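You operate a simulated robot arm through the tools that you are given. There is no shell and no other tool. Be economical: measure what you need, move in short steps, check, and stop when the job is done.

Carry out the task below with a simulated robot arm. There is one attempt and no reset: what you move stays moved.

Task
Shut the water off, wind the hose in, lock the reel and squeegee the puddle away.
Fine: in that order; the squeegee goes back in the drip tray. What is to be rubbed or washed off counts as gone when no trace of it is left.

It is judged by the outcome, as a careful person would: the job done as asked, and still so three seconds after it is handed in. It fails if anything else is knocked over, pushed out of place, dropped, spilled or broken.

Robot
A 7-joint arm with a two-finger parallel gripper on a trunk, on a base that drives. Base frame: it is fixed to the floor where the robot stands at the start and does not move with it; the origin is under the middle of the robot, x ahead of it, y to its left, z up. Readings come in mm, degrees, newtons and seconds.
With the tool pointing down near the work surface it reaches from about 100 to 360 mm from the robot's upright axis, wherever it stands. Its first joint turns from -166.0 to 166.0 degrees. Places, roughly: black lock lever [400, 400, 700]; broom [-500, -1750, 250]; drip tray [-600, -1800, 0]; dust pan [-250, -1750, 250]; floor squeegee [-750, -1750, 250]; hose nozzle [100, 1000, 0]; hose reel crank [400, 200, 1000]; mop [-1000, -2000, 250]; puddle [-100, 600, 0]; red valve lever [400, 0, 700]. Payload 1.57 kg.
The tool frame sits at the grasp point between the pads (the TCP): z along the fingers, y along the line on which they close. The tips reach 30 mm beyond it. Largest opening 110 mm; finger width 24, thickness 12; the body of the gripper, 48 by 112 mm, starts 78 mm behind the TCP.
Orientation is that of the tool frame in the base frame, as a unit quaternion [w, x, y, z]. With the fingers straight down and closing along the base's y, the tool's x points along the base's -x, its y along +y and its z along -z.

Tools
- The arm moves only by the tool move_arm. Its arguments are lists of equal length, an entry for each row: "claw": the gripper command, from -1 (fully open) to 1 (shut), values between in proportion; "translation": the shift along the tool's x, y, z in mm, a list of three; "turn": the turn, a rotation vector about the tool's x, y, z in degrees, a list of three. In form: {"claw": [claw, ...], "translation": [[x, y, z], ...], "turn": [[ax, ay, az], ...]}. A call has 1 to 10 rows; each row is the pose to reach, as a shift and turn from the pose commanded when the call began, along the tool's axes at that moment. Each row takes 0.2 s and may step no farther than 50 mm and 8.6 degrees from the row before; otherwise, or with a gripper value out of range, the whole call is refused. Where a pose cannot be reached the arm comes as near as it can. A force on the tool above 90 N (or 10 N above the force at the start of the call, whichever is more), or a blocked arm, ends the call early, and 0.2 s more pass. The fingers move at their own pace (about 45 mm/s each) and stop on an object; they squeeze with about 33 N. The grip force told is the motor's: it shows also when the fingers shut on nothing. Time passes only in rows, and 0.2 s behind the last, so rows that repeat a pose let the fingers close. It gives the time, the measured TCP pose, the force on the tool (base axes), the opening and the grip force at its end, in the units of the frame above (readings bear some noise), with the torque about the TCP (base axes, N m) and any sound that the robot's microphone picked up.
- Cameras (640 x 400 px; columns grow to the right, rows downward): "scene" is now at [-5, 175, 1601.6]; the picture's right is [0.35, -0.94, 0.00], its down [-0.86, -0.32, -0.41] and it looks along [0.38, 0.14, -0.91] (base axes); focal length 216 px, centre (320, 200). "wrist" rides on the gripper at [70, 16, -141] in the tool frame; the picture's right is [-0.23, 0.97, 0.00], its down [-0.85, -0.20, -0.48] and it looks along [-0.47, -0.11, 0.88] (tool axes); focal length 222 px, centre (320, 200). There is no depth. A picture from a camera that has moved, and an enlarged one, comes with that camera's place and axes in the base frame and with its lens.
- grab_frame(camera): a new picture of that camera. It takes no simulated time.
- move_column(by): slides the trunk up (or, below 0, down) by that many mm; the arm and the scene camera ride with it, the base frame stays. It gives what a move gives, with no picture.
- base_move(legs): drives the robot by 1 to 6 legs, each [ahead, turn to the left] in mm and degrees, along the robot's own axes; the way and the turn of a leg run together, so that a leg with both is an arc; at most 1500 mm and 180 degrees a leg. The arm and the cameras ride along, it lands a little off, and it stops where it bumps. It gives what a move gives.
- turn_head(pan, tilt): turns the head with the scene camera to pan (to the left, within 155 degrees either way) and tilt (down, from -29 to 69), counted from straight ahead of the robot. It gives what a move gives.
- enlarge(camera, box): a new picture of the part [left, top, right, bottom] of that camera's present view, enlarged. It takes no simulated time.
- sign_off(): hands the job in; it is judged then, once.

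Go step by step. Nothing tells you exact positions but the pictures and the camera data: compare them with the known pose of the tool, close in by small moves and look again before you grip or let go. The budget is 120 turns and 98 pictures, counting those below and the enlarged ones. Unless the task says otherwise, let go and move clear before handing in, and close with one line.

The tools are called after "Emit:" as a command line: name --argument value ..., lists and objects as JSON in quotes. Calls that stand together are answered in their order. move_arm: Moves the arm, as the interface text tells. Its arguments: {"type":"object","properties":{"claw":{"type":"array","items":{"type":"number"}},"translation":{"type":"array","items":{"type":"array","items":{"type":"number"}}},"turn":{"type":"array","items":{"type":"array","items":{"type":"number"}}}},"required":["claw","translation","turn"]} The other tools are called the same way: move_column (by) slides the trunk up or down; base_move (legs) drives the base; turn_head (pan, tilt) turns the head that bears the scene camera; grab_frame (camera) takes a picture; enlarge (camera, box) takes an enlarged picture of a part of a camera's view; sign_off () hands the job in.

At the start:

```text
t: 0.0
ee_pos: [400.5, 266.9, 1257.8]
ee_rot: [0.0, 0.0, 1.0, -0.001]
force: [-0.2, 0.3, -0.2]
moment: [-0.01, 0.02, 0.02]
gripper_width: 110.2
gripper_force: 0.1
trunk travel left (down, up): [-563.0, 27.0]
robot x, y, heading: [2.0, 0.6, 0.0]
head pan, tilt: [20.4, 66.1]
```

scene: 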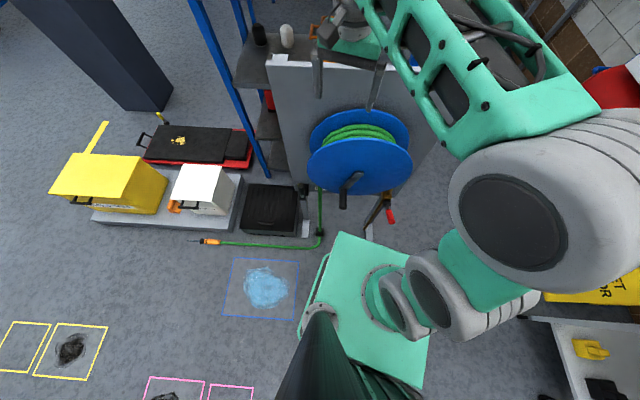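
wrist: 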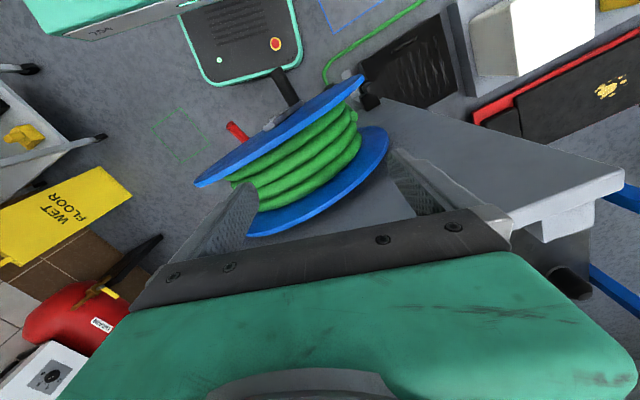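

I see the hose reel on a panel ahead, a red valve lever to its lower right, the green hose on the floor and the puddle in a blue frame. I'll look at the reel and valve more closely before moving.

Emit:
turn_head --pan 25 --tilt 50

Emit:
enlarge --camera "scene" --box '[220, 100, 480, 400]'

Emit:
enlarge --camera "wrist" --box '[140, 0, 460, 200]'

```text
t: 0.8
ee_pos: [400.9, 266.9, 1258.3]
ee_rot: [0.0, -0.001, 1.0, -0.002]
force: [0.3, -0.3, -0.4]
moment: [0.0, 0.0, 0.03]
gripper_width: 109.9
gripper_force: 0.1
trunk travel left (down, up): [-563.0, 27.0]
robot x, y, heading: [-3.9, -0.3, 0.2]
head pan, tilt: [25.0, 50.0]
```

```text
1.33 times, centred on (350, 250) of scene
camera zoom: at [9.2, 186.8, 1620.8], right [0.42, -0.91, 0.0], down [-0.69, -0.32, -0.64], along [0.58, 0.27, -0.77], focal length 288 px, centre (280, 133)
```

zoom: 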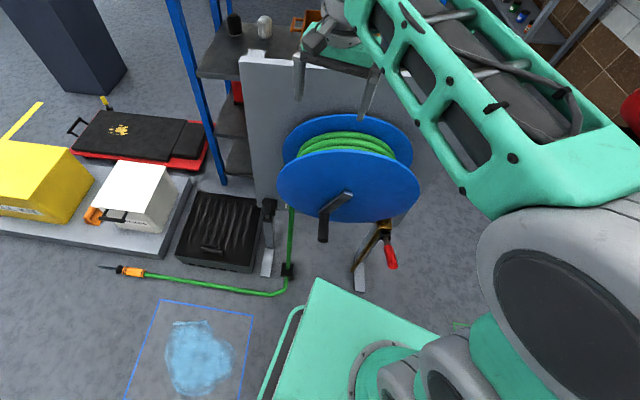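

```text
2.00 times, centred on (300, 100) of wrist
camera zoom: at [331.5, 283.9, 1397.4], right [0.23, 0.97, 0.0], down [0.85, -0.2, 0.48], along [0.47, -0.11, -0.88], focal length 444 px, centre (360, 400)
```

zoom: 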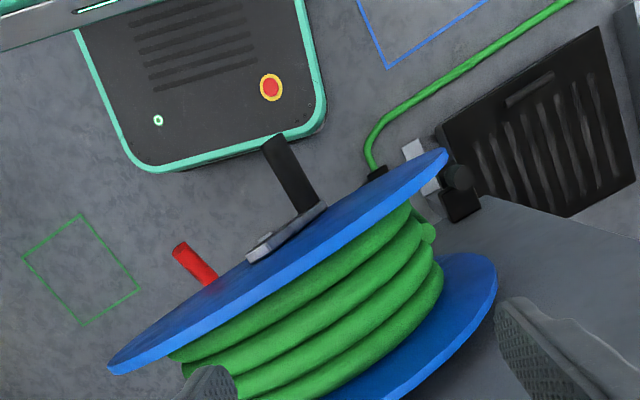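

The reel hub is near [388,177,950], and its handle points toward me near [300,200,866]. I'll survey the surroundings before I drive.

Emit:
turn_head --pan 150 --tilt 35

Emit:
grab_frame --camera "scene"

Emit:
turn_head --pan -120 --tilt 40

Emit:
grab_frame --camera "scene"

Emit:
turn_head --pan 70 --tilt 45

Emit:
grab_frame --camera "scene"

```text
t: 2.8
ee_pos: [400.6, 266.8, 1258.6]
ee_rot: [-0.001, 0.0, 1.0, -0.001]
force: [0.4, 0.4, 0.1]
moment: [-0.02, -0.01, -0.02]
gripper_width: 110.3
gripper_force: 0.1
trunk travel left (down, up): [-563.0, 27.0]
robot x, y, heading: [-1.6, 2.9, 0.2]
head pan, tilt: [150.0, 35.0]
```

```text
93 pictures are left
camera scene: at [-136.8, 198.3, 1642.6], right [0.5, 0.87, 0.0], down [0.5, -0.29, -0.82], along [-0.71, 0.41, -0.57], focal length 216 px, centre (320, 200)
```

scene: 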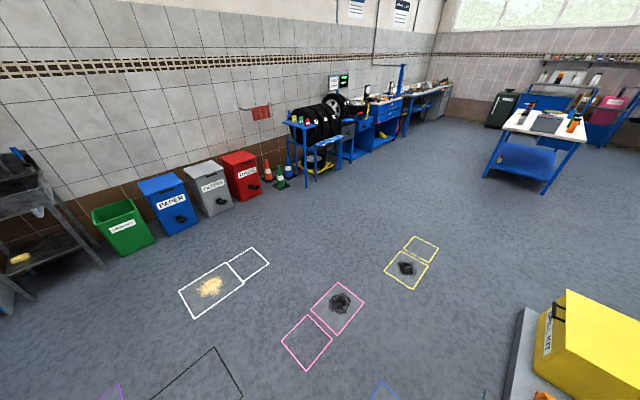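

```text
t: 6.6
ee_pos: [400.6, 267.5, 1257.9]
ee_rot: [0.0, 0.0, 1.0, -0.001]
force: [0.0, 0.9, 1.0]
moment: [-0.02, 0.03, -0.01]
gripper_width: 110.0
gripper_force: 0.0
trunk travel left (down, up): [-563.0, 27.0]
robot x, y, heading: [0.5, 2.1, 0.0]
head pan, tilt: [-120.0, 40.0]
```

```text
92 pictures are left
camera scene: at [-103.1, 80.6, 1635.1], right [-0.87, 0.5, 0.0], down [0.32, 0.56, -0.77], along [-0.38, -0.66, -0.64], focal length 216 px, centre (320, 200)
```

scene: 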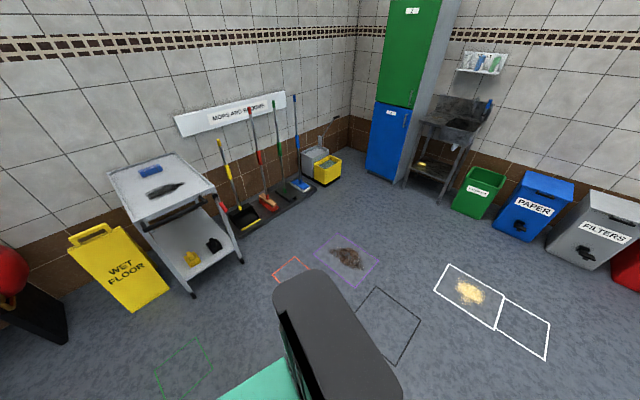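

```text
t: 9.4
ee_pos: [401.0, 267.7, 1258.4]
ee_rot: [0.0, 0.0, 1.0, 0.0]
force: [-0.1, 0.2, 0.2]
moment: [-0.01, -0.03, 0.03]
gripper_width: 109.9
gripper_force: 0.1
trunk travel left (down, up): [-563.0, 27.0]
robot x, y, heading: [1.6, 0.3, 0.0]
head pan, tilt: [70.0, 45.0]
```

```text
91 pictures are left
camera scene: at [-32.8, 230.6, 1627.8], right [0.94, -0.34, 0.0], down [-0.24, -0.66, -0.71], along [0.24, 0.66, -0.71], focal length 216 px, centre (320, 200)
```

scene: 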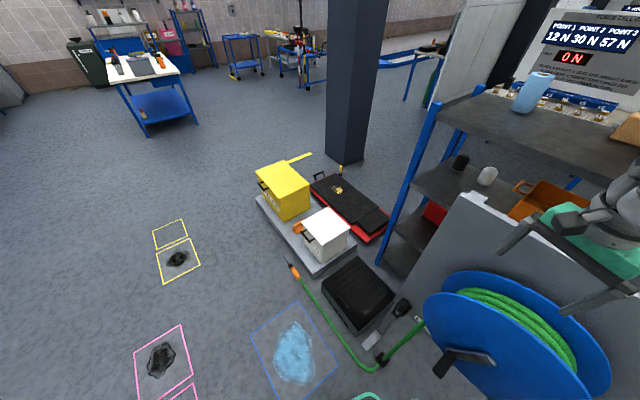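

Behind the robot is clear, and the long-handled tools stand in the drip tray by the wall. I'll back off, lower the trunk and look at the valve, crank and lock lever from the front.

Emit:
base_move --legs '[[-350, 0]]'

Emit:
move_column --by -350

Emit:
turn_head --pan 10 --tilt 30

Emit:
grab_frame --camera "scene"

Emit:
grab_frame --camera "wrist"

```text
t: 11.7
ee_pos: [52.2, 267.9, 1258.0]
ee_rot: [0.002, -0.001, 1.0, -0.001]
force: [0.5, -0.6, 0.2]
moment: [0.02, -0.03, 0.01]
gripper_width: 109.9
gripper_force: 0.1
trunk travel left (down, up): [-563.0, 27.0]
robot x, y, heading: [-348.3, -2.4, 0.2]
head pan, tilt: [70.0, 45.0]
```

```text
t: 15.1
ee_pos: [52.5, 268.1, 908.0]
ee_rot: [0.0, -0.002, 1.0, -0.002]
force: [-0.3, -0.6, -1.2]
moment: [-0.02, -0.01, -0.02]
gripper_width: 109.8
gripper_force: 0.0
trunk travel left (down, up): [-213.0, 377.0]
robot x, y, heading: [-344.8, 0.8, -0.1]
head pan, tilt: [70.0, 45.0]
```

```text
t: 16.4
ee_pos: [51.1, 270.3, 907.9]
ee_rot: [0.0, -0.002, 1.0, -0.001]
force: [-0.3, -0.3, 0.5]
moment: [0.01, 0.01, 0.01]
gripper_width: 110.0
gripper_force: 0.0
trunk travel left (down, up): [-213.0, 377.0]
robot x, y, heading: [-347.9, 1.2, 0.2]
head pan, tilt: [10.0, 30.0]
```

```text
90 pictures are left
camera scene: at [-319.4, 169.4, 1300.4], right [0.18, -0.98, 0.0], down [-0.49, -0.09, -0.87], along [0.85, 0.15, -0.5], focal length 216 px, centre (320, 200)
```

scene: 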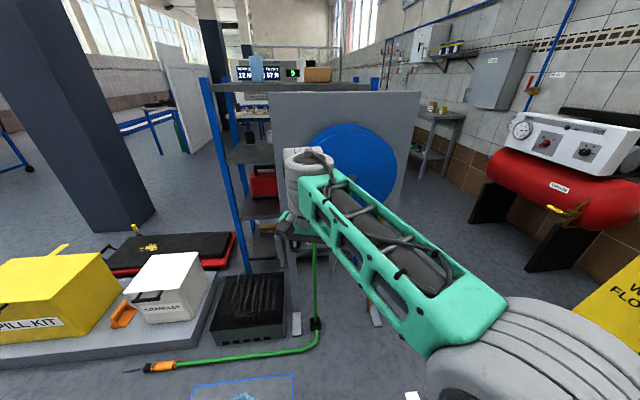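

```text
89 pictures are left
camera wrist: at [-16.8, 284.5, 1047.4], right [0.22, 0.97, 0.0], down [0.86, -0.2, 0.48], along [0.47, -0.11, -0.88], focal length 222 px, centre (320, 200)
```

wrist: 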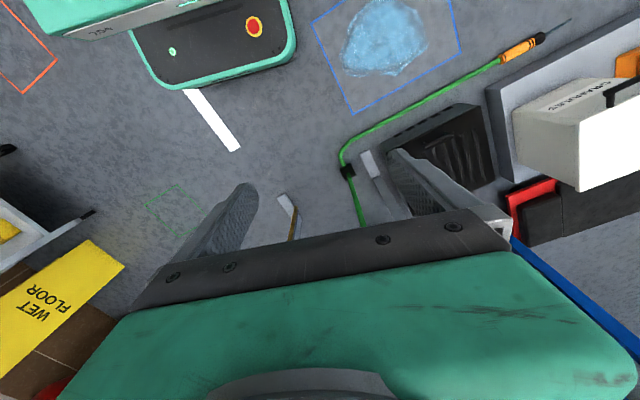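

The arm hides the reel. I'll swing the gripper to point forward so that the wrist camera faces the reel.

Emit:
move_arm --claw '[-1, -1, -1, -1, -1, -1, -1, -1, -1, -1]' --translation '[[5, 0, 0], [10, 0, 0], [15, 0, 0], [20, 0, 0], [25, 0, 0], [30, 0, 0], [35, 0, 0], [40, 0, 0], [45, 0, 0], [50, 0, 0]]' --turn '[[0, -8.5, 0], [0, -17, 0], [0, -25.5, 0], [0, -34, 0], [0, -42.5, 0], [0, -51, 0], [0, -59.5, 0], [0, -68, 0], [0, -76.5, 0], [0, -85, 0]]'

Emit:
grab_frame --camera "scene"

Emit:
grab_frame --camera "wrist"

```text
t: 18.6
ee_pos: [45.1, 290.4, 912.5]
ee_rot: [0.673, -0.004, 0.739, 0.005]
force: [0.3, -0.8, -0.1]
moment: [0.01, 0.05, 0.07]
gripper_width: 109.9
gripper_force: 0.0
out of reach, approached as far as the arm can: row 10
trunk travel left (down, up): [-213.0, 377.0]
robot x, y, heading: [-341.6, 1.7, 0.2]
head pan, tilt: [10.0, 30.0]
```

```text
88 pictures are left
camera scene: at [-319.7, 167.8, 1300.7], right [0.18, -0.98, 0.0], down [-0.49, -0.09, -0.87], along [0.85, 0.15, -0.5], focal length 216 px, centre (320, 200)
```

scene: 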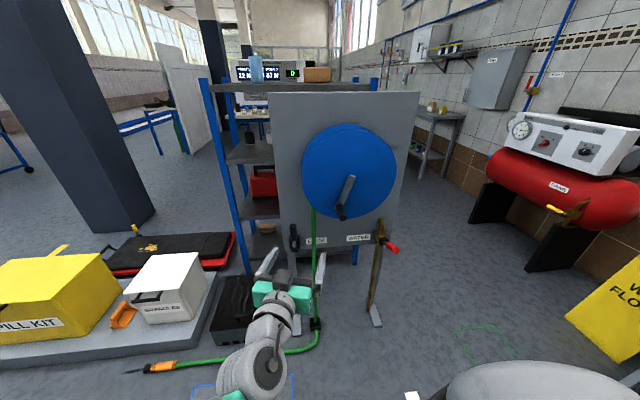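

```text
87 pictures are left
camera wrist: at [-102.3, 304.5, 856.4], right [0.01, 0.97, 0.23], down [-0.39, -0.21, 0.9], along [0.92, -0.1, 0.38], focal length 222 px, centre (320, 200)
```

wrist: 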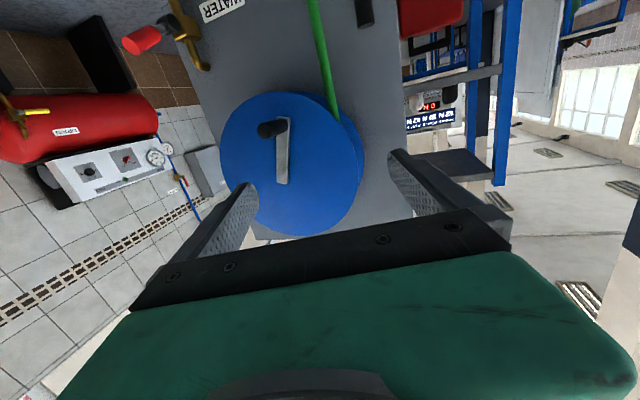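

Emit:
enlarge --camera "scene" --box '[270, 110, 430, 260]'

Emit:
enlarge --camera "wrist" --box '[110, 0, 380, 190]'

```text
2.67 times, centred on (350, 185) of scene
camera zoom: at [-319.7, 167.8, 1300.7], right [0.18, -0.98, 0.0], down [-0.49, -0.09, -0.87], along [0.85, 0.15, -0.5], focal length 577 px, centre (240, 240)
```

zoom: 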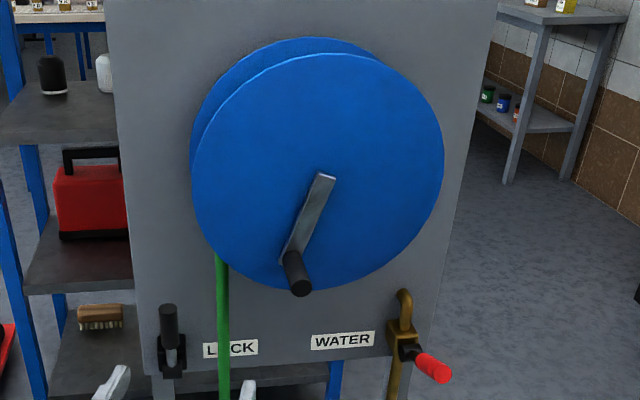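

```text
2.11 times, centred on (245, 95) of wrist
camera zoom: at [-102.3, 304.5, 856.4], right [0.01, 0.97, 0.23], down [-0.39, -0.21, 0.9], along [0.92, -0.1, 0.38], focal length 468 px, centre (478, 421)
```

zoom: 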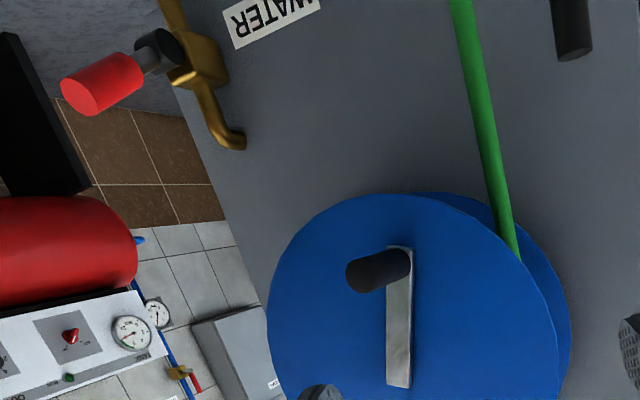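

The valve lever has a red grip with its tip near [407,-28,663], on a black hub near [495,10,620]. The lock lever stands upright on the left and the crank hangs down. I'll lower and bring the wrist closer to the valve to see how it pivots.

Emit:
move_column --by -200

Emit:
move_arm --claw '[-1, -1, -1, -1, -1]' --translation '[[0, -45, 0], [0, -90, 0], [0, -135, 0], [0, -180, 0], [0, -225, 0]]' --turn '[[0, 0, 0], [0, 0, 0], [0, 0, 0], [0, 0, 0], [0, 0, 0]]'

Emit:
grab_frame --camera "wrist"

Emit:
grab_frame --camera "scene"

```text
t: 20.7
ee_pos: [43.6, 290.9, 713.9]
ee_rot: [0.672, -0.005, 0.741, 0.005]
force: [-0.3, -0.7, -1.0]
moment: [0.0, -0.01, 0.0]
gripper_width: 110.0
gripper_force: 0.1
trunk travel left (down, up): [-13.0, 577.0]
robot x, y, heading: [-349.4, 0.7, 0.2]
head pan, tilt: [10.0, 30.0]
```

```text
t: 21.9
ee_pos: [46.6, 68.6, 711.1]
ee_rot: [0.672, -0.007, 0.741, 0.004]
force: [0.0, -0.1, 0.1]
moment: [-0.03, 0.01, -0.04]
gripper_width: 110.1
gripper_force: 0.0
trunk travel left (down, up): [-13.0, 577.0]
robot x, y, heading: [-345.4, 0.5, 0.4]
head pan, tilt: [10.0, 30.0]
```

```text
84 pictures are left
camera wrist: at [-100.9, 81.6, 654.0], right [0.01, 0.97, 0.22], down [-0.39, -0.2, 0.9], along [0.92, -0.09, 0.38], focal length 222 px, centre (320, 200)
```

wrist: 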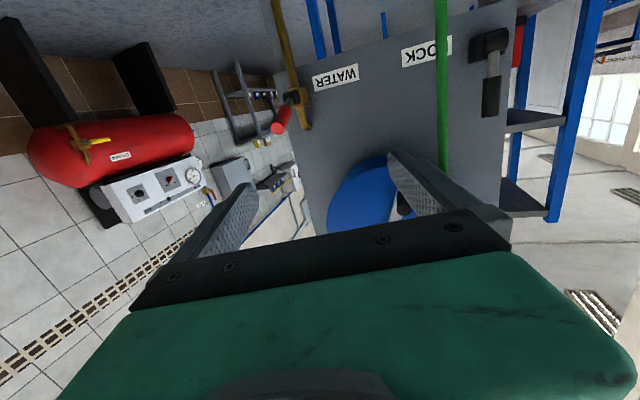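

```text
83 pictures are left
camera scene: at [-319.2, 169.5, 1100.4], right [0.18, -0.98, 0.0], down [-0.49, -0.09, -0.87], along [0.85, 0.15, -0.5], focal length 216 px, centre (320, 200)
```

scene: 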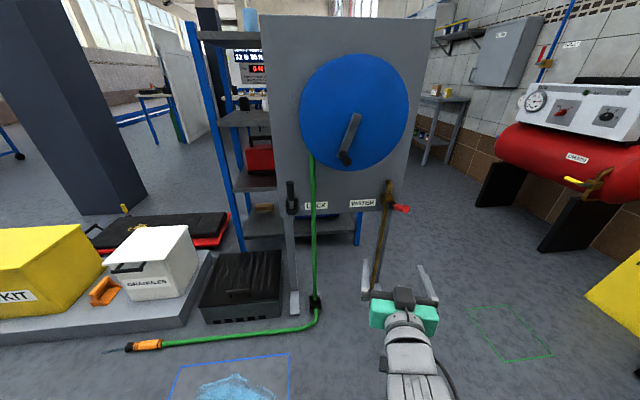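

Emit:
enlarge --camera "wrist" --box '[230, 40, 350, 160]'

Emit:
enlarge --camera "scene" --box '[270, 160, 430, 260]'

Emit:
enlarge --camera "wrist" --box '[400, 10, 540, 150]'

```text
3.33 times, centred on (290, 100) of wrist
camera zoom: at [-100.9, 81.6, 654.0], right [0.01, 0.97, 0.22], down [-0.39, -0.2, 0.9], along [0.92, -0.09, 0.38], focal length 740 px, centre (420, 533)
```

zoom: 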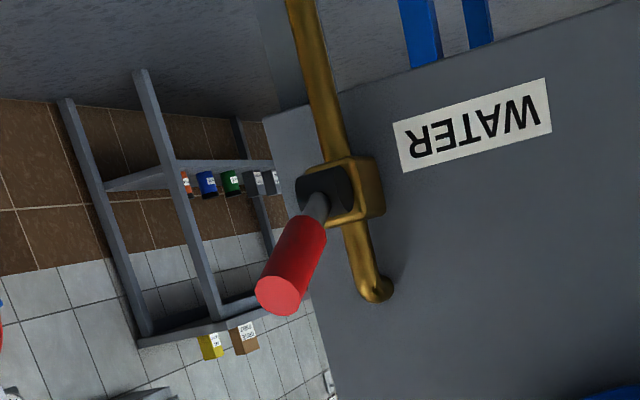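

```text
4.00 times, centred on (350, 210) of scene
camera zoom: at [-319.2, 169.5, 1100.4], right [0.18, -0.98, 0.0], down [-0.49, -0.09, -0.87], along [0.85, 0.15, -0.5], focal length 865 px, centre (200, 160)
```

zoom: 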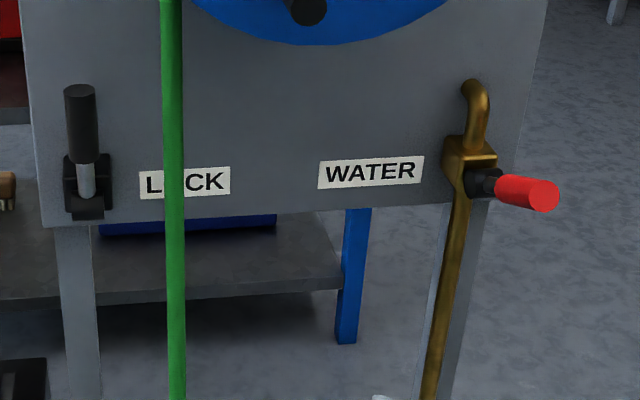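

```text
2.86 times, centred on (470, 80) of wrist
camera zoom: at [-100.9, 81.6, 654.0], right [0.01, 0.97, 0.22], down [-0.39, -0.2, 0.9], along [0.92, -0.09, 0.38], focal length 635 px, centre (-109, 543)
```

zoom: 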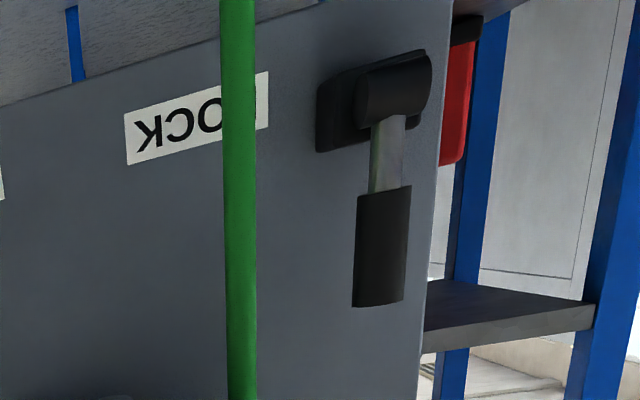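

The lock lever hinges about a horizontal axis and points up. The valve lever points toward me, slightly right and up. I'll drive closer for a better look.

Emit:
base_move --legs '[[200, 0]]'

Emit:
grab_frame --camera "wrist"

Emit:
turn_head --pan -10 --tilt 40

Emit:
enlarge --camera "scene" --box '[220, 50, 420, 250]'

```text
t: 23.6
ee_pos: [249.1, 70.3, 713.6]
ee_rot: [0.672, -0.006, 0.741, 0.006]
force: [-0.6, 0.1, 0.6]
moment: [0.03, 0.0, 0.0]
gripper_width: 110.3
gripper_force: 0.0
trunk travel left (down, up): [-13.0, 577.0]
robot x, y, heading: [-148.8, 0.7, 0.4]
head pan, tilt: [10.0, 30.0]
```

```text
79 pictures are left
camera wrist: at [102.6, 83.2, 654.8], right [0.01, 0.97, 0.23], down [-0.39, -0.21, 0.9], along [0.92, -0.09, 0.38], focal length 222 px, centre (320, 200)
```

wrist: 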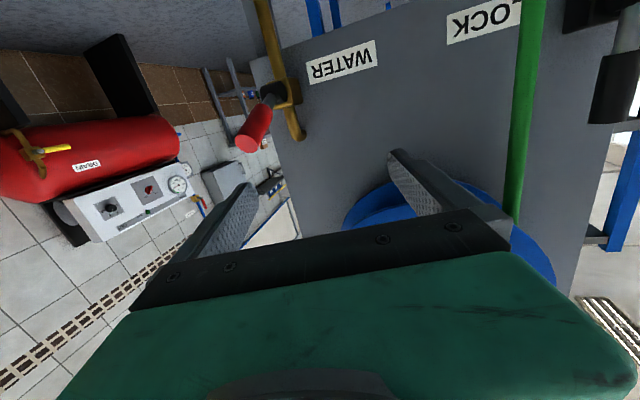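

```text
t: 24.4
ee_pos: [249.6, 70.0, 711.2]
ee_rot: [0.672, -0.006, 0.74, 0.005]
force: [0.5, -0.5, 0.2]
moment: [0.02, -0.02, 0.0]
gripper_width: 109.9
gripper_force: 0.0
trunk travel left (down, up): [-13.0, 577.0]
robot x, y, heading: [-141.1, -0.9, 0.3]
head pan, tilt: [-10.0, 40.0]
```

```text
2.00 times, centred on (320, 150) of scene
camera zoom: at [-121.1, 139.9, 1085.1], right [-0.17, -0.99, 0.0], down [-0.63, 0.11, -0.77], along [0.76, -0.13, -0.64], focal length 433 px, centre (320, 300)
```

zoom: 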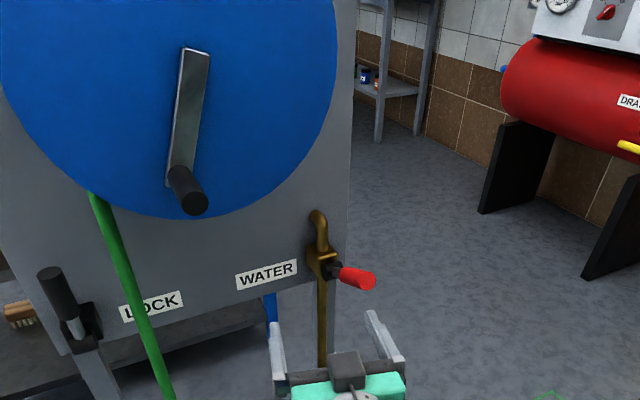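

Emit:
enlarge --camera "wrist" --box '[225, 65, 325, 165]'

Emit:
enlarge --camera "scene" --box '[300, 145, 360, 205]'

```text
4.00 times, centred on (275, 115) of wrist
camera zoom: at [102.6, 83.2, 654.8], right [0.01, 0.97, 0.23], down [-0.39, -0.21, 0.9], along [0.92, -0.09, 0.38], focal length 888 px, centre (500, 540)
```

zoom: 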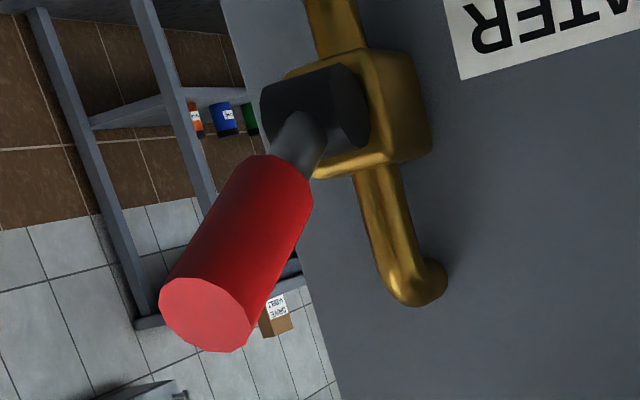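

```text
6.67 times, centred on (330, 175) of scene
camera zoom: at [-121.1, 139.9, 1085.1], right [-0.17, -0.99, 0.0], down [-0.63, 0.11, -0.77], along [0.76, -0.13, -0.64], focal length 1442 px, centre (253, 367)
```

zoom: 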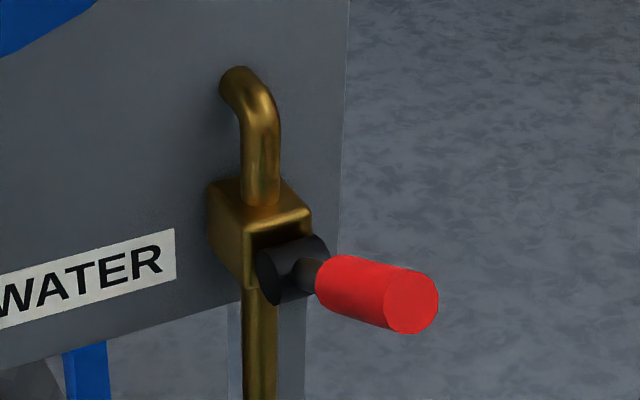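

Triangulating shows the panel is yawed about 16° left, and both levers hinge about the panel's horizontal. The valve lever is about 26° above the outward normal and the lock lever about 73°. I'll turn the base 16° to square up to the panel.

Emit:
base_move --legs '[[0, 16]]'

Emit:
turn_head --pan 0 --tilt 35

Emit:
grab_frame --camera "scene"

Emit:
grab_frame --camera "wrist"

```text
t: 25.7
ee_pos: [215.5, 175.6, 712.1]
ee_rot: [0.664, -0.109, 0.733, 0.099]
force: [0.1, -0.1, 0.2]
moment: [0.01, -0.01, -0.02]
gripper_width: 110.0
gripper_force: 0.1
trunk travel left (down, up): [-13.0, 577.0]
robot x, y, heading: [-143.4, 4.4, 16.2]
head pan, tilt: [-10.0, 40.0]
```

```text
t: 26.4
ee_pos: [215.2, 174.6, 712.6]
ee_rot: [0.664, -0.109, 0.733, 0.099]
force: [-0.9, -0.2, -0.7]
moment: [0.01, -0.01, 0.0]
gripper_width: 109.8
gripper_force: 0.0
trunk travel left (down, up): [-13.0, 577.0]
robot x, y, heading: [-146.7, -2.7, 16.4]
head pan, tilt: [0.0, 35.0]
```

```text
75 pictures are left
camera scene: at [-160.5, 156.0, 1092.6], right [0.28, -0.96, 0.0], down [-0.55, -0.16, -0.82], along [0.79, 0.23, -0.57], focal length 216 px, centre (320, 200)
```

scene: 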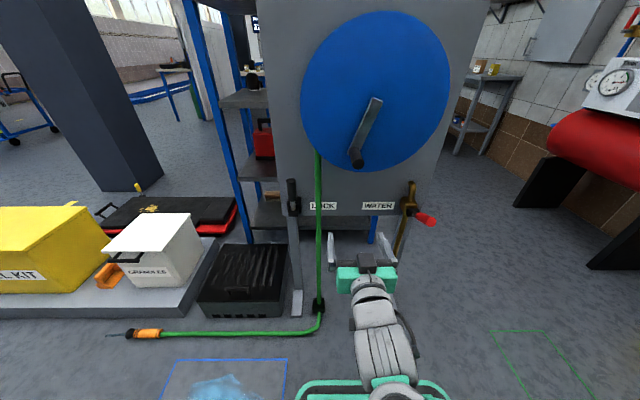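

```text
74 pictures are left
camera wrist: at [70.2, 147.5, 654.8], right [-0.26, 0.94, 0.23], down [-0.32, -0.31, 0.9], along [0.91, 0.16, 0.38], focal length 222 px, centre (320, 200)
```

wrist: 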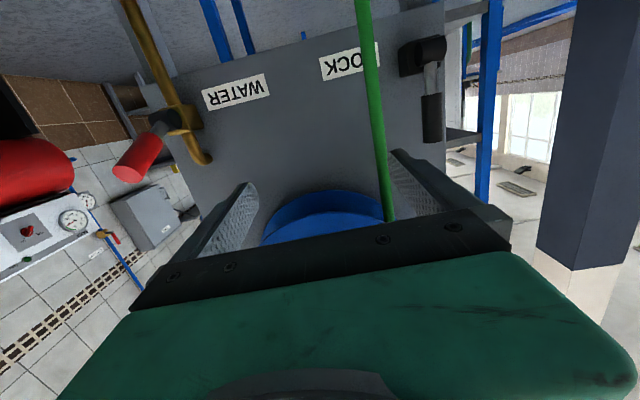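

The view is now square to the panel, with the valve grip about 525 mm ahead, 175 mm right, at z≈675. I'll retract the gripper to that lateral position and height, level it, then drive closer.

Emit:
move_arm --claw '[-1, -1, -1, -1, -1, -1, -1]' --translation '[[8, -35, -14], [16, -70, -28], [25, -105, -42], [33, -140, -56], [42, -175, -70], [50, -210, -84], [58, -240, -95]]' --turn '[[0, -0.8, 0], [0, -1.6, 0], [0, -2.4, 0], [0, -3.2, 0], [0, -4, 0], [0, -4.8, 0], [0, -5.6, 0]]'

Emit:
base_move --legs '[[130, 0]]'

Emit:
grab_frame --camera "wrist"

Emit:
grab_frame --camera "scene"

```text
t: 27.6
ee_pos: [120.9, 321.1, 695.4]
ee_rot: [0.599, -0.416, 0.634, 0.256]
force: [0.3, 0.6, -0.9]
moment: [0.09, -0.01, -0.06]
gripper_width: 110.0
gripper_force: 0.1
out of reach, approached as far as the arm can: row 1, 2, 3, 4, 5
trunk travel left (down, up): [-13.0, 577.0]
robot x, y, heading: [-139.7, 1.9, 16.5]
head pan, tilt: [0.0, 35.0]
stopped in row 5: the arm was blocked; the commanded pose is now the measured one
```

```text
t: 28.9
ee_pos: [244.1, 359.0, 694.2]
ee_rot: [0.597, -0.417, 0.635, 0.257]
force: [0.9, 0.1, -0.5]
moment: [0.0, 0.0, -0.04]
gripper_width: 109.7
gripper_force: 0.1
trunk travel left (down, up): [-13.0, 577.0]
robot x, y, heading: [-16.1, 37.0, 16.7]
head pan, tilt: [0.0, 35.0]
```

```text
73 pictures are left
camera wrist: at [158.8, 235.4, 643.8], right [-0.83, 0.56, 0.05], down [-0.15, -0.31, 0.94], along [0.54, 0.77, 0.34], focal length 222 px, centre (320, 200)
```

wrist: 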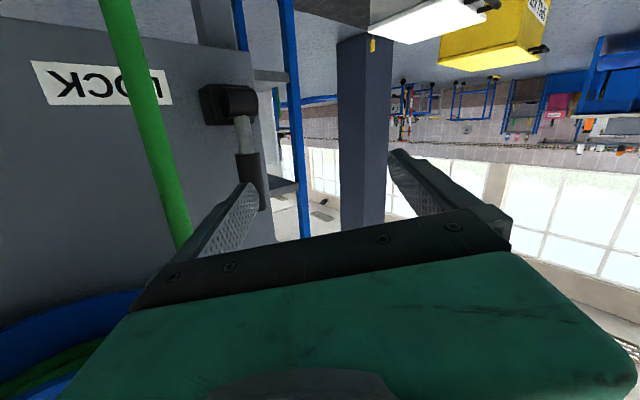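

```text
72 pictures are left
camera scene: at [-22.6, 188.1, 1093.0], right [0.28, -0.96, -0.01], down [-0.56, -0.16, -0.81], along [0.78, 0.24, -0.58], focal length 216 px, centre (320, 200)
```

scene: 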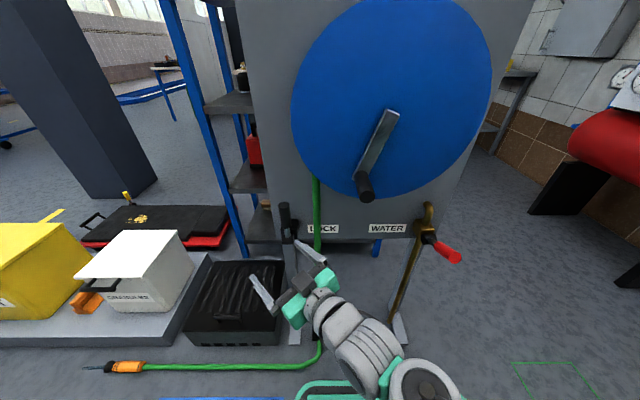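

The arm couldn't fold that close in while pointing forward. I'll back the base off again and restore the forward pose farther out.

Emit:
base_move --legs '[[-130, 0]]'

Emit:
move_arm --claw '[-1, -1, -1, -1, -1, -1]' --translation '[[3, -24, -6], [7, -48, -11], [10, -73, -17], [14, -97, -23], [17, -121, -28], [21, -146, -34]]' --turn '[[6.8, -0.8, 2.1], [13.6, -1.7, 4.2], [20.5, -2.5, 6.4], [27.3, -3.3, 8.5], [34.1, -4.2, 10.6], [40.9, -5, 12.7]]'

Emit:
grab_frame --camera "scene"

```text
t: 30.1
ee_pos: [114.8, 326.3, 696.1]
ee_rot: [0.597, -0.422, 0.632, 0.259]
force: [0.8, -1.2, 0.3]
moment: [0.01, -0.04, 0.02]
gripper_width: 109.9
gripper_force: 0.0
trunk travel left (down, up): [-13.0, 577.0]
robot x, y, heading: [-140.9, -1.1, 16.3]
head pan, tilt: [0.0, 35.0]
```

```text
t: 31.5
ee_pos: [216.4, 219.4, 710.0]
ee_rot: [0.705, -0.105, 0.694, 0.101]
force: [-0.7, -0.6, -0.9]
moment: [-0.01, 0.0, -0.02]
gripper_width: 109.7
gripper_force: 0.2
out of reach, approached as far as the arm can: row 1
trunk travel left (down, up): [-13.0, 577.0]
robot x, y, heading: [-145.2, -1.3, 16.3]
head pan, tilt: [0.0, 35.0]
```

```text
71 pictures are left
camera scene: at [-160.8, 155.8, 1092.6], right [0.28, -0.96, 0.0], down [-0.55, -0.16, -0.82], along [0.79, 0.23, -0.57], focal length 216 px, centre (320, 200)
```

scene: 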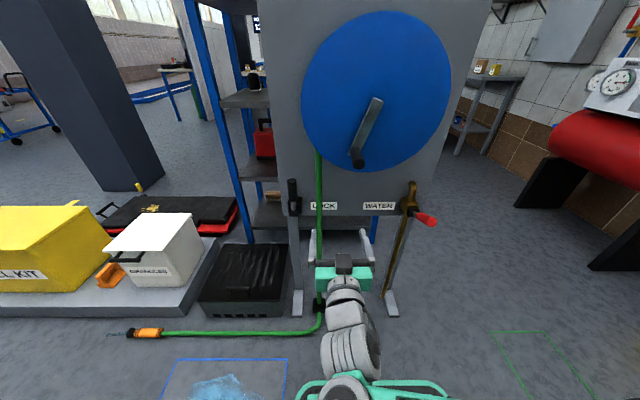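

Emit:
move_arm --claw '[-1, -1, -1, -1, -1, -1, -1]' --translation '[[0, -40, 10], [0, -80, 20], [0, -120, 25], [10, -160, 25], [20, -200, 25], [30, -240, 25], [45, -284, 25]]' --turn '[[0, 0, 0], [0, 0, 0], [0, 0, 0], [0, 0, 0], [0, 0, 0], [0, 0, 0], [0, 0, 0]]'

Emit:
grab_frame --camera "scene"

Emit:
grab_frame --camera "wrist"

```text
t: 32.3
ee_pos: [124.9, 332.9, 702.9]
ee_rot: [0.622, -0.345, 0.623, 0.326]
force: [0.6, 0.5, 0.1]
moment: [0.01, 0.0, -0.01]
gripper_width: 109.9
gripper_force: 0.0
out of reach, approached as far as the arm can: row 3
trunk travel left (down, up): [-13.0, 577.0]
robot x, y, heading: [-141.0, 1.2, 16.6]
head pan, tilt: [0.0, 35.0]
stopped in row 3: the arm was blocked; the commanded pose is now the measured one
```

```text
70 pictures are left
camera scene: at [-148.9, 151.0, 1095.0], right [0.28, -0.96, -0.01], down [-0.56, -0.16, -0.81], along [0.78, 0.24, -0.58], focal length 216 px, centre (320, 200)
```

scene: 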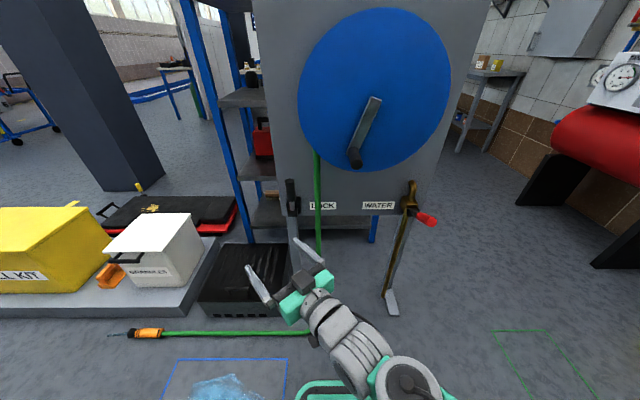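

```text
69 pictures are left
camera wrist: at [35.2, 222.7, 634.0], right [-0.81, 0.54, 0.2], down [-0.11, -0.49, 0.87], along [0.57, 0.68, 0.46], focal length 222 px, centre (320, 200)
```

wrist: 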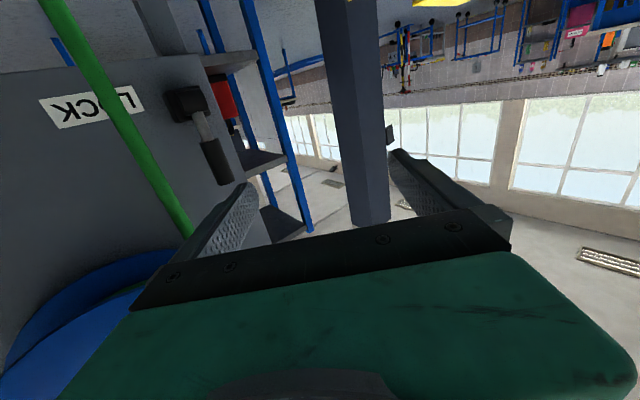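

The level forward pose isn't reachable on the right side. A straight-down gripper should work for both levers and the crank, so I'll back off, raise the trunk and return to that.

Emit:
base_move --legs '[[-150, 0]]'

Emit:
move_column --by 200

Emit:
move_arm --claw '[-1, -1, -1, -1, -1, -1, -1, -1, -1, -1]' --translation '[[0, 0, 0], [0, 0, 0], [0, 0, 0], [0, 0, 0], [0, 0, 0], [0, 0, 0], [0, 0, 0], [0, 0, 0], [0, 0, 0], [0, 0, 0]]' --turn '[[0, 8.5, 0], [0, 17, 0], [0, 25.5, 0], [0, 34, 0], [0, 42.5, 0], [0, 51, 0], [0, 59.5, 0], [0, 68, 0], [0, 76.5, 0], [0, 85, 0]]'

```text
t: 33.7
ee_pos: [-17.8, 291.5, 704.8]
ee_rot: [0.624, -0.344, 0.621, 0.327]
force: [-0.2, -0.5, 0.4]
moment: [-0.02, 0.0, 0.02]
gripper_width: 110.1
gripper_force: 0.0
trunk travel left (down, up): [-13.0, 577.0]
robot x, y, heading: [-283.8, -43.3, 16.6]
head pan, tilt: [0.0, 35.0]
```

```text
t: 35.9
ee_pos: [-21.1, 291.2, 905.6]
ee_rot: [0.624, -0.346, 0.62, 0.327]
force: [0.5, 0.5, -0.9]
moment: [0.01, 0.02, 0.01]
gripper_width: 110.1
gripper_force: 0.0
trunk travel left (down, up): [-213.0, 377.0]
robot x, y, heading: [-285.6, -41.8, 16.6]
head pan, tilt: [0.0, 35.0]
```

```text
t: 38.1
ee_pos: [-25.5, 294.1, 907.1]
ee_rot: [0.043, -0.474, 0.88, 0.004]
force: [-0.9, -0.6, 0.5]
moment: [0.01, 0.02, -0.02]
gripper_width: 110.2
gripper_force: 0.0
trunk travel left (down, up): [-213.0, 377.0]
robot x, y, heading: [-286.2, -39.9, 16.8]
head pan, tilt: [0.0, 35.0]
```

Emit:
move_arm --claw '[-1, -1, -1, -1, -1, -1, -1, -1, -1, -1]' --translation '[[20, -38, 0], [41, -75, 0], [61, -113, 0], [82, -150, 0], [102, -188, 0], [122, -226, 0], [143, -263, 0], [163, -301, 0], [184, -338, 0], [204, -376, 0]]' --turn '[[0, 0.5, 4], [0, 1, 8], [0, 1.5, 12], [0, 2, 16], [0, 2.5, 20], [0, 3, 24], [0, 3.5, 28], [0, 4, 32], [0, 4.5, 36], [0, 5, 40]]'

Emit:
grab_frame --camera "scene"

Emit:
grab_frame --camera "wrist"

```text
t: 40.3
ee_pos: [176.5, -82.7, 903.7]
ee_rot: [0.003, -0.145, 0.989, -0.001]
force: [-0.2, -0.4, 0.2]
moment: [-0.01, 0.01, -0.04]
gripper_width: 110.0
gripper_force: 0.0
trunk travel left (down, up): [-213.0, 377.0]
robot x, y, heading: [-289.5, -42.3, 16.3]
head pan, tilt: [0.0, 35.0]
```

```text
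68 pictures are left
camera scene: at [-304.4, 113.5, 1292.6], right [0.29, -0.96, 0.0], down [-0.55, -0.16, -0.82], along [0.79, 0.23, -0.57], focal length 216 px, centre (320, 200)
```

scene: 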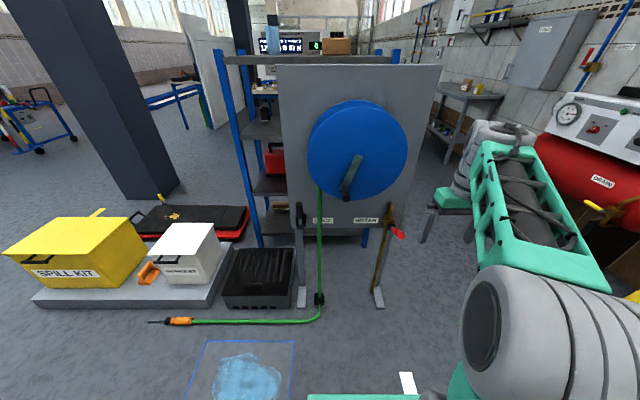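

```text
67 pictures are left
camera wrist: at [104.7, -87.1, 1043.3], right [-0.06, 1.0, 0.0], down [0.87, 0.05, 0.48], along [0.48, 0.03, -0.88], focal length 222 px, centre (320, 200)
```

wrist: 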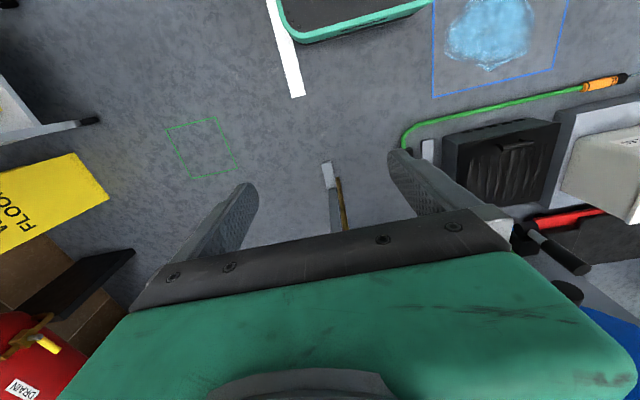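

The gripper now points straight down and is lined up laterally with the valve grip. I'll pitch it 40° forward so that the wrist stays clear of the reel disc.

Emit:
move_arm --claw '[-1, -1, -1, -1, -1]' --translation '[[0, 0, 8], [0, 0, 16], [0, 0, 24], [0, 0, 32], [0, 0, 40]]' --turn '[[0, -8, 0], [0, -16, 0], [0, -24, 0], [0, -32, 0], [0, -40, 0]]'

Emit:
move_column --by -100

Emit:
base_move --legs '[[120, 0]]'

Emit:
grab_frame --camera "wrist"

Emit:
grab_frame --camera "scene"

```text
t: 41.5
ee_pos: [177.2, -83.5, 863.7]
ee_rot: [0.342, -0.136, 0.929, 0.048]
force: [0.5, -0.2, -0.6]
moment: [-0.05, 0.02, -0.05]
gripper_width: 109.9
gripper_force: 0.2
trunk travel left (down, up): [-213.0, 377.0]
robot x, y, heading: [-288.9, -42.3, 16.4]
head pan, tilt: [0.0, 35.0]
```

```text
t: 42.8
ee_pos: [176.2, -84.0, 762.0]
ee_rot: [0.341, -0.137, 0.929, 0.047]
force: [0.2, 0.0, -0.3]
moment: [0.02, -0.01, -0.01]
gripper_width: 110.0
gripper_force: 0.2
trunk travel left (down, up): [-113.0, 477.0]
robot x, y, heading: [-289.7, -42.6, 16.8]
head pan, tilt: [0.0, 35.0]
```

```text
t: 44.0
ee_pos: [290.2, -50.1, 764.3]
ee_rot: [0.341, -0.135, 0.929, 0.047]
force: [0.4, -0.1, 0.4]
moment: [0.02, 0.04, 0.02]
gripper_width: 109.9
gripper_force: 0.1
trunk travel left (down, up): [-113.0, 477.0]
robot x, y, heading: [-173.8, -13.1, 16.7]
head pan, tilt: [0.0, 35.0]
```

```text
66 pictures are left
camera wrist: at [147.5, -75.9, 824.6], right [-0.11, 0.98, 0.14], down [0.38, -0.09, 0.92], along [0.92, 0.16, -0.37], focal length 222 px, centre (320, 200)
```

wrist: 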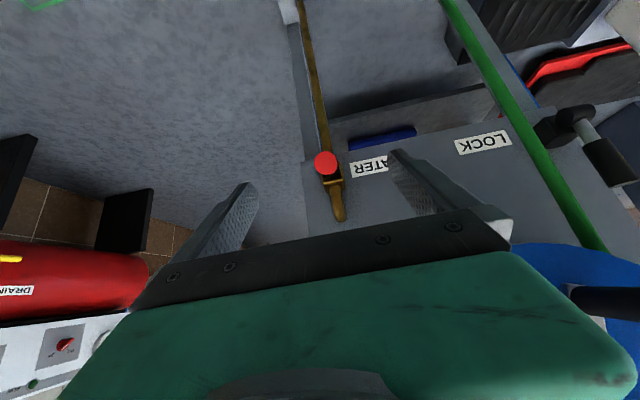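

```text
65 pictures are left
camera scene: at [-190.5, 147.0, 1192.6], right [0.28, -0.96, 0.0], down [-0.55, -0.16, -0.82], along [0.79, 0.23, -0.57], focal length 216 px, centre (320, 200)
```

scene: 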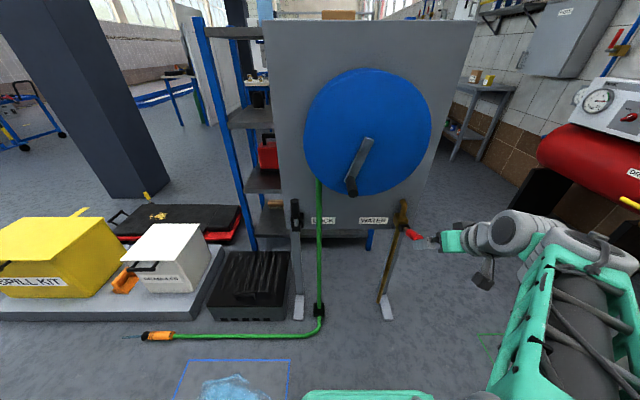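

The lever tip is near [409,-19,670], seen almost end-on. I'll drive 90 mm more, staying above it, then look again.

Emit:
base_move --legs '[[90, 0]]'

Emit:
grab_frame --camera "wrist"

```text
t: 45.1
ee_pos: [376.0, -25.8, 764.3]
ee_rot: [0.34, -0.134, 0.929, 0.046]
force: [-1.0, -0.2, 0.6]
moment: [-0.01, -0.02, 0.04]
gripper_width: 110.0
gripper_force: 0.0
trunk travel left (down, up): [-113.0, 477.0]
robot x, y, heading: [-84.6, 14.2, 16.3]
head pan, tilt: [0.0, 35.0]
```

```text
64 pictures are left
camera wrist: at [233.6, -50.9, 824.6], right [-0.11, 0.98, 0.14], down [0.38, -0.09, 0.92], along [0.92, 0.16, -0.37], focal length 222 px, centre (320, 200)
```

wrist: 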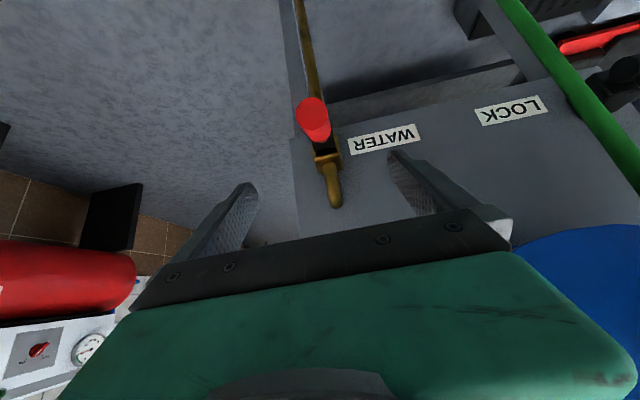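

Emit:
move_arm --claw '[-1, -1, -1, -1]' --translation '[[7, 0, 30], [15, 0, 60], [22, 0, 90], [29, 0, 119]]' --turn '[[0, 0, 0], [0, 0, 0], [0, 0, 0], [0, 0, 0]]'

Emit:
grab_frame --camera "wrist"

Emit:
enlarge --camera "scene" --box '[360, 180, 520, 320]'

```text
t: 46.1
ee_pos: [429.6, -8.9, 654.0]
ee_rot: [0.341, -0.135, 0.929, 0.048]
force: [-0.7, -0.5, 0.0]
moment: [0.0, -0.03, 0.0]
gripper_width: 110.2
gripper_force: 0.1
trunk travel left (down, up): [-113.0, 477.0]
robot x, y, heading: [-90.0, 14.9, 16.4]
head pan, tilt: [0.0, 35.0]
```

```text
63 pictures are left
camera wrist: at [286.5, -34.2, 715.1], right [-0.11, 0.98, 0.14], down [0.38, -0.09, 0.92], along [0.92, 0.16, -0.37], focal length 222 px, centre (320, 200)
```

wrist: 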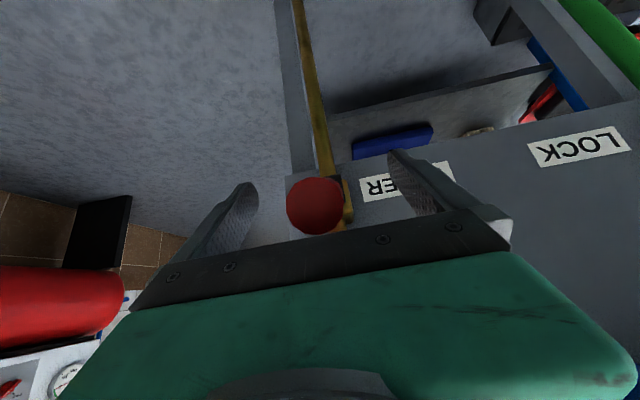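

```text
2.86 times, centred on (440, 250) of scene
camera zoom: at [-104.2, 172.5, 1192.7], right [0.28, -0.96, 0.0], down [-0.55, -0.16, -0.82], along [0.79, 0.23, -0.57], focal length 618 px, centre (-23, 57)
```

zoom: 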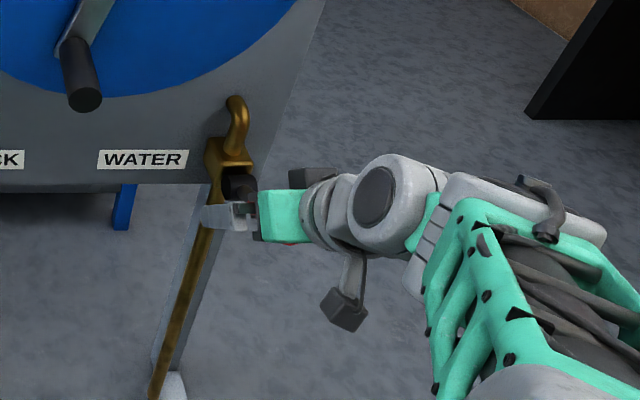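

The red grip lies between the pads, so I'll close on it.

Emit:
move_arm --claw '[1, 1, 1, 1, 1, 1, 1]' --translation '[[0, 0, 0], [0, 0, 0], [0, 0, 0], [0, 0, 0], [0, 0, 0], [0, 0, 0], [0, 0, 0]]' --turn '[[0, 0, 0], [0, 0, 0], [0, 0, 0], [0, 0, 0], [0, 0, 0], [0, 0, 0], [0, 0, 0]]'

Emit:
grab_frame --camera "wrist"

```text
t: 47.7
ee_pos: [429.0, -6.5, 655.9]
ee_rot: [0.341, -0.135, 0.929, 0.048]
force: [-2.2, 3.9, 1.3]
moment: [0.47, 0.1, 0.95]
gripper_width: 29.8
gripper_force: 36.0
trunk travel left (down, up): [-113.0, 477.0]
robot x, y, heading: [-86.8, 19.0, 16.2]
head pan, tilt: [0.0, 35.0]
```

```text
61 pictures are left
camera wrist: at [286.3, -33.6, 715.2], right [-0.11, 0.98, 0.14], down [0.38, -0.09, 0.92], along [0.92, 0.16, -0.37], focal length 222 px, centre (320, 200)
```

wrist: 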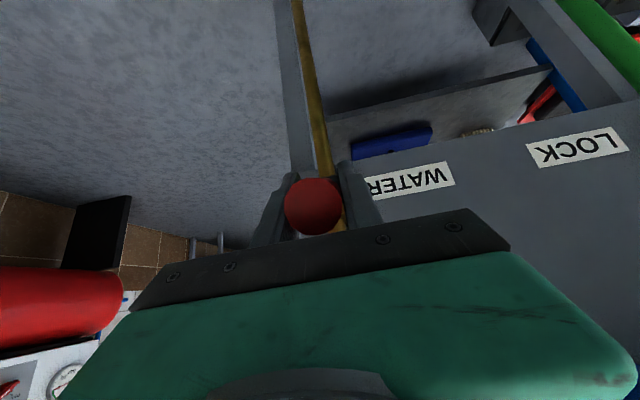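

Emit:
move_arm --claw '[1, 1, 1, 1]' --translation '[[5, 0, 3.5], [10, 0, 7], [15, 0, 10], [19.5, 0, 13]]' --turn '[[0, 0, 0], [0, 0, 0], [0, 0, 0], [0, 0, 0]]'

Emit:
grab_frame --camera "wrist"

```text
t: 48.7
ee_pos: [423.3, -8.9, 632.6]
ee_rot: [0.344, -0.136, 0.928, 0.047]
force: [1.4, 22.1, 26.5]
moment: [-0.58, 0.65, -0.41]
gripper_width: 30.0
gripper_force: 39.5
trunk travel left (down, up): [-113.0, 477.0]
robot x, y, heading: [-89.6, 19.6, 16.4]
head pan, tilt: [0.0, 35.0]
```

```text
60 pictures are left
camera wrist: at [279.9, -35.7, 693.8], right [-0.11, 0.98, 0.14], down [0.38, -0.09, 0.92], along [0.92, 0.16, -0.36], focal length 222 px, centre (320, 200)
```

wrist: 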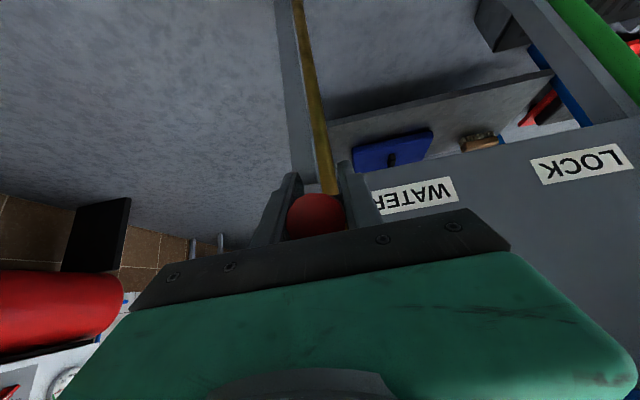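

The lever pushed back with about 26 N and seems not to have followed down. I'll try the other way, up, in small steps.

Emit:
move_arm --claw '[1, 1, 1, 1, 1, 1]' --translation '[[-7, 0, -4], [-14, 0, -9], [-19.5, 0, -13], [-27, 0, -15.5], [-34, 0, -18], [-40.7, 0, -20]]' --turn '[[0, 0, 0], [0, 0, 0], [0, 0, 0], [0, 0, 0], [0, 0, 0], [0, 0, 0]]'

Emit:
grab_frame --camera "wrist"

```text
t: 50.1
ee_pos: [440.5, -5.4, 672.4]
ee_rot: [0.339, -0.136, 0.93, 0.048]
force: [-4.4, 18.1, -18.6]
moment: [0.21, 1.02, 0.82]
gripper_width: 30.2
gripper_force: 39.0
trunk travel left (down, up): [-113.0, 477.0]
robot x, y, heading: [-84.0, 19.0, 16.5]
head pan, tilt: [0.0, 35.0]
```

```text
59 pictures are left
camera wrist: at [297.6, -30.4, 734.0], right [-0.11, 0.98, 0.14], down [0.39, -0.09, 0.92], along [0.92, 0.16, -0.37], focal length 222 px, centre (320, 200)
```

wrist: 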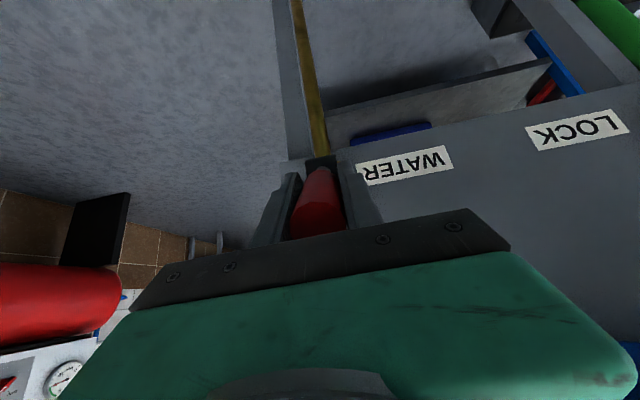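

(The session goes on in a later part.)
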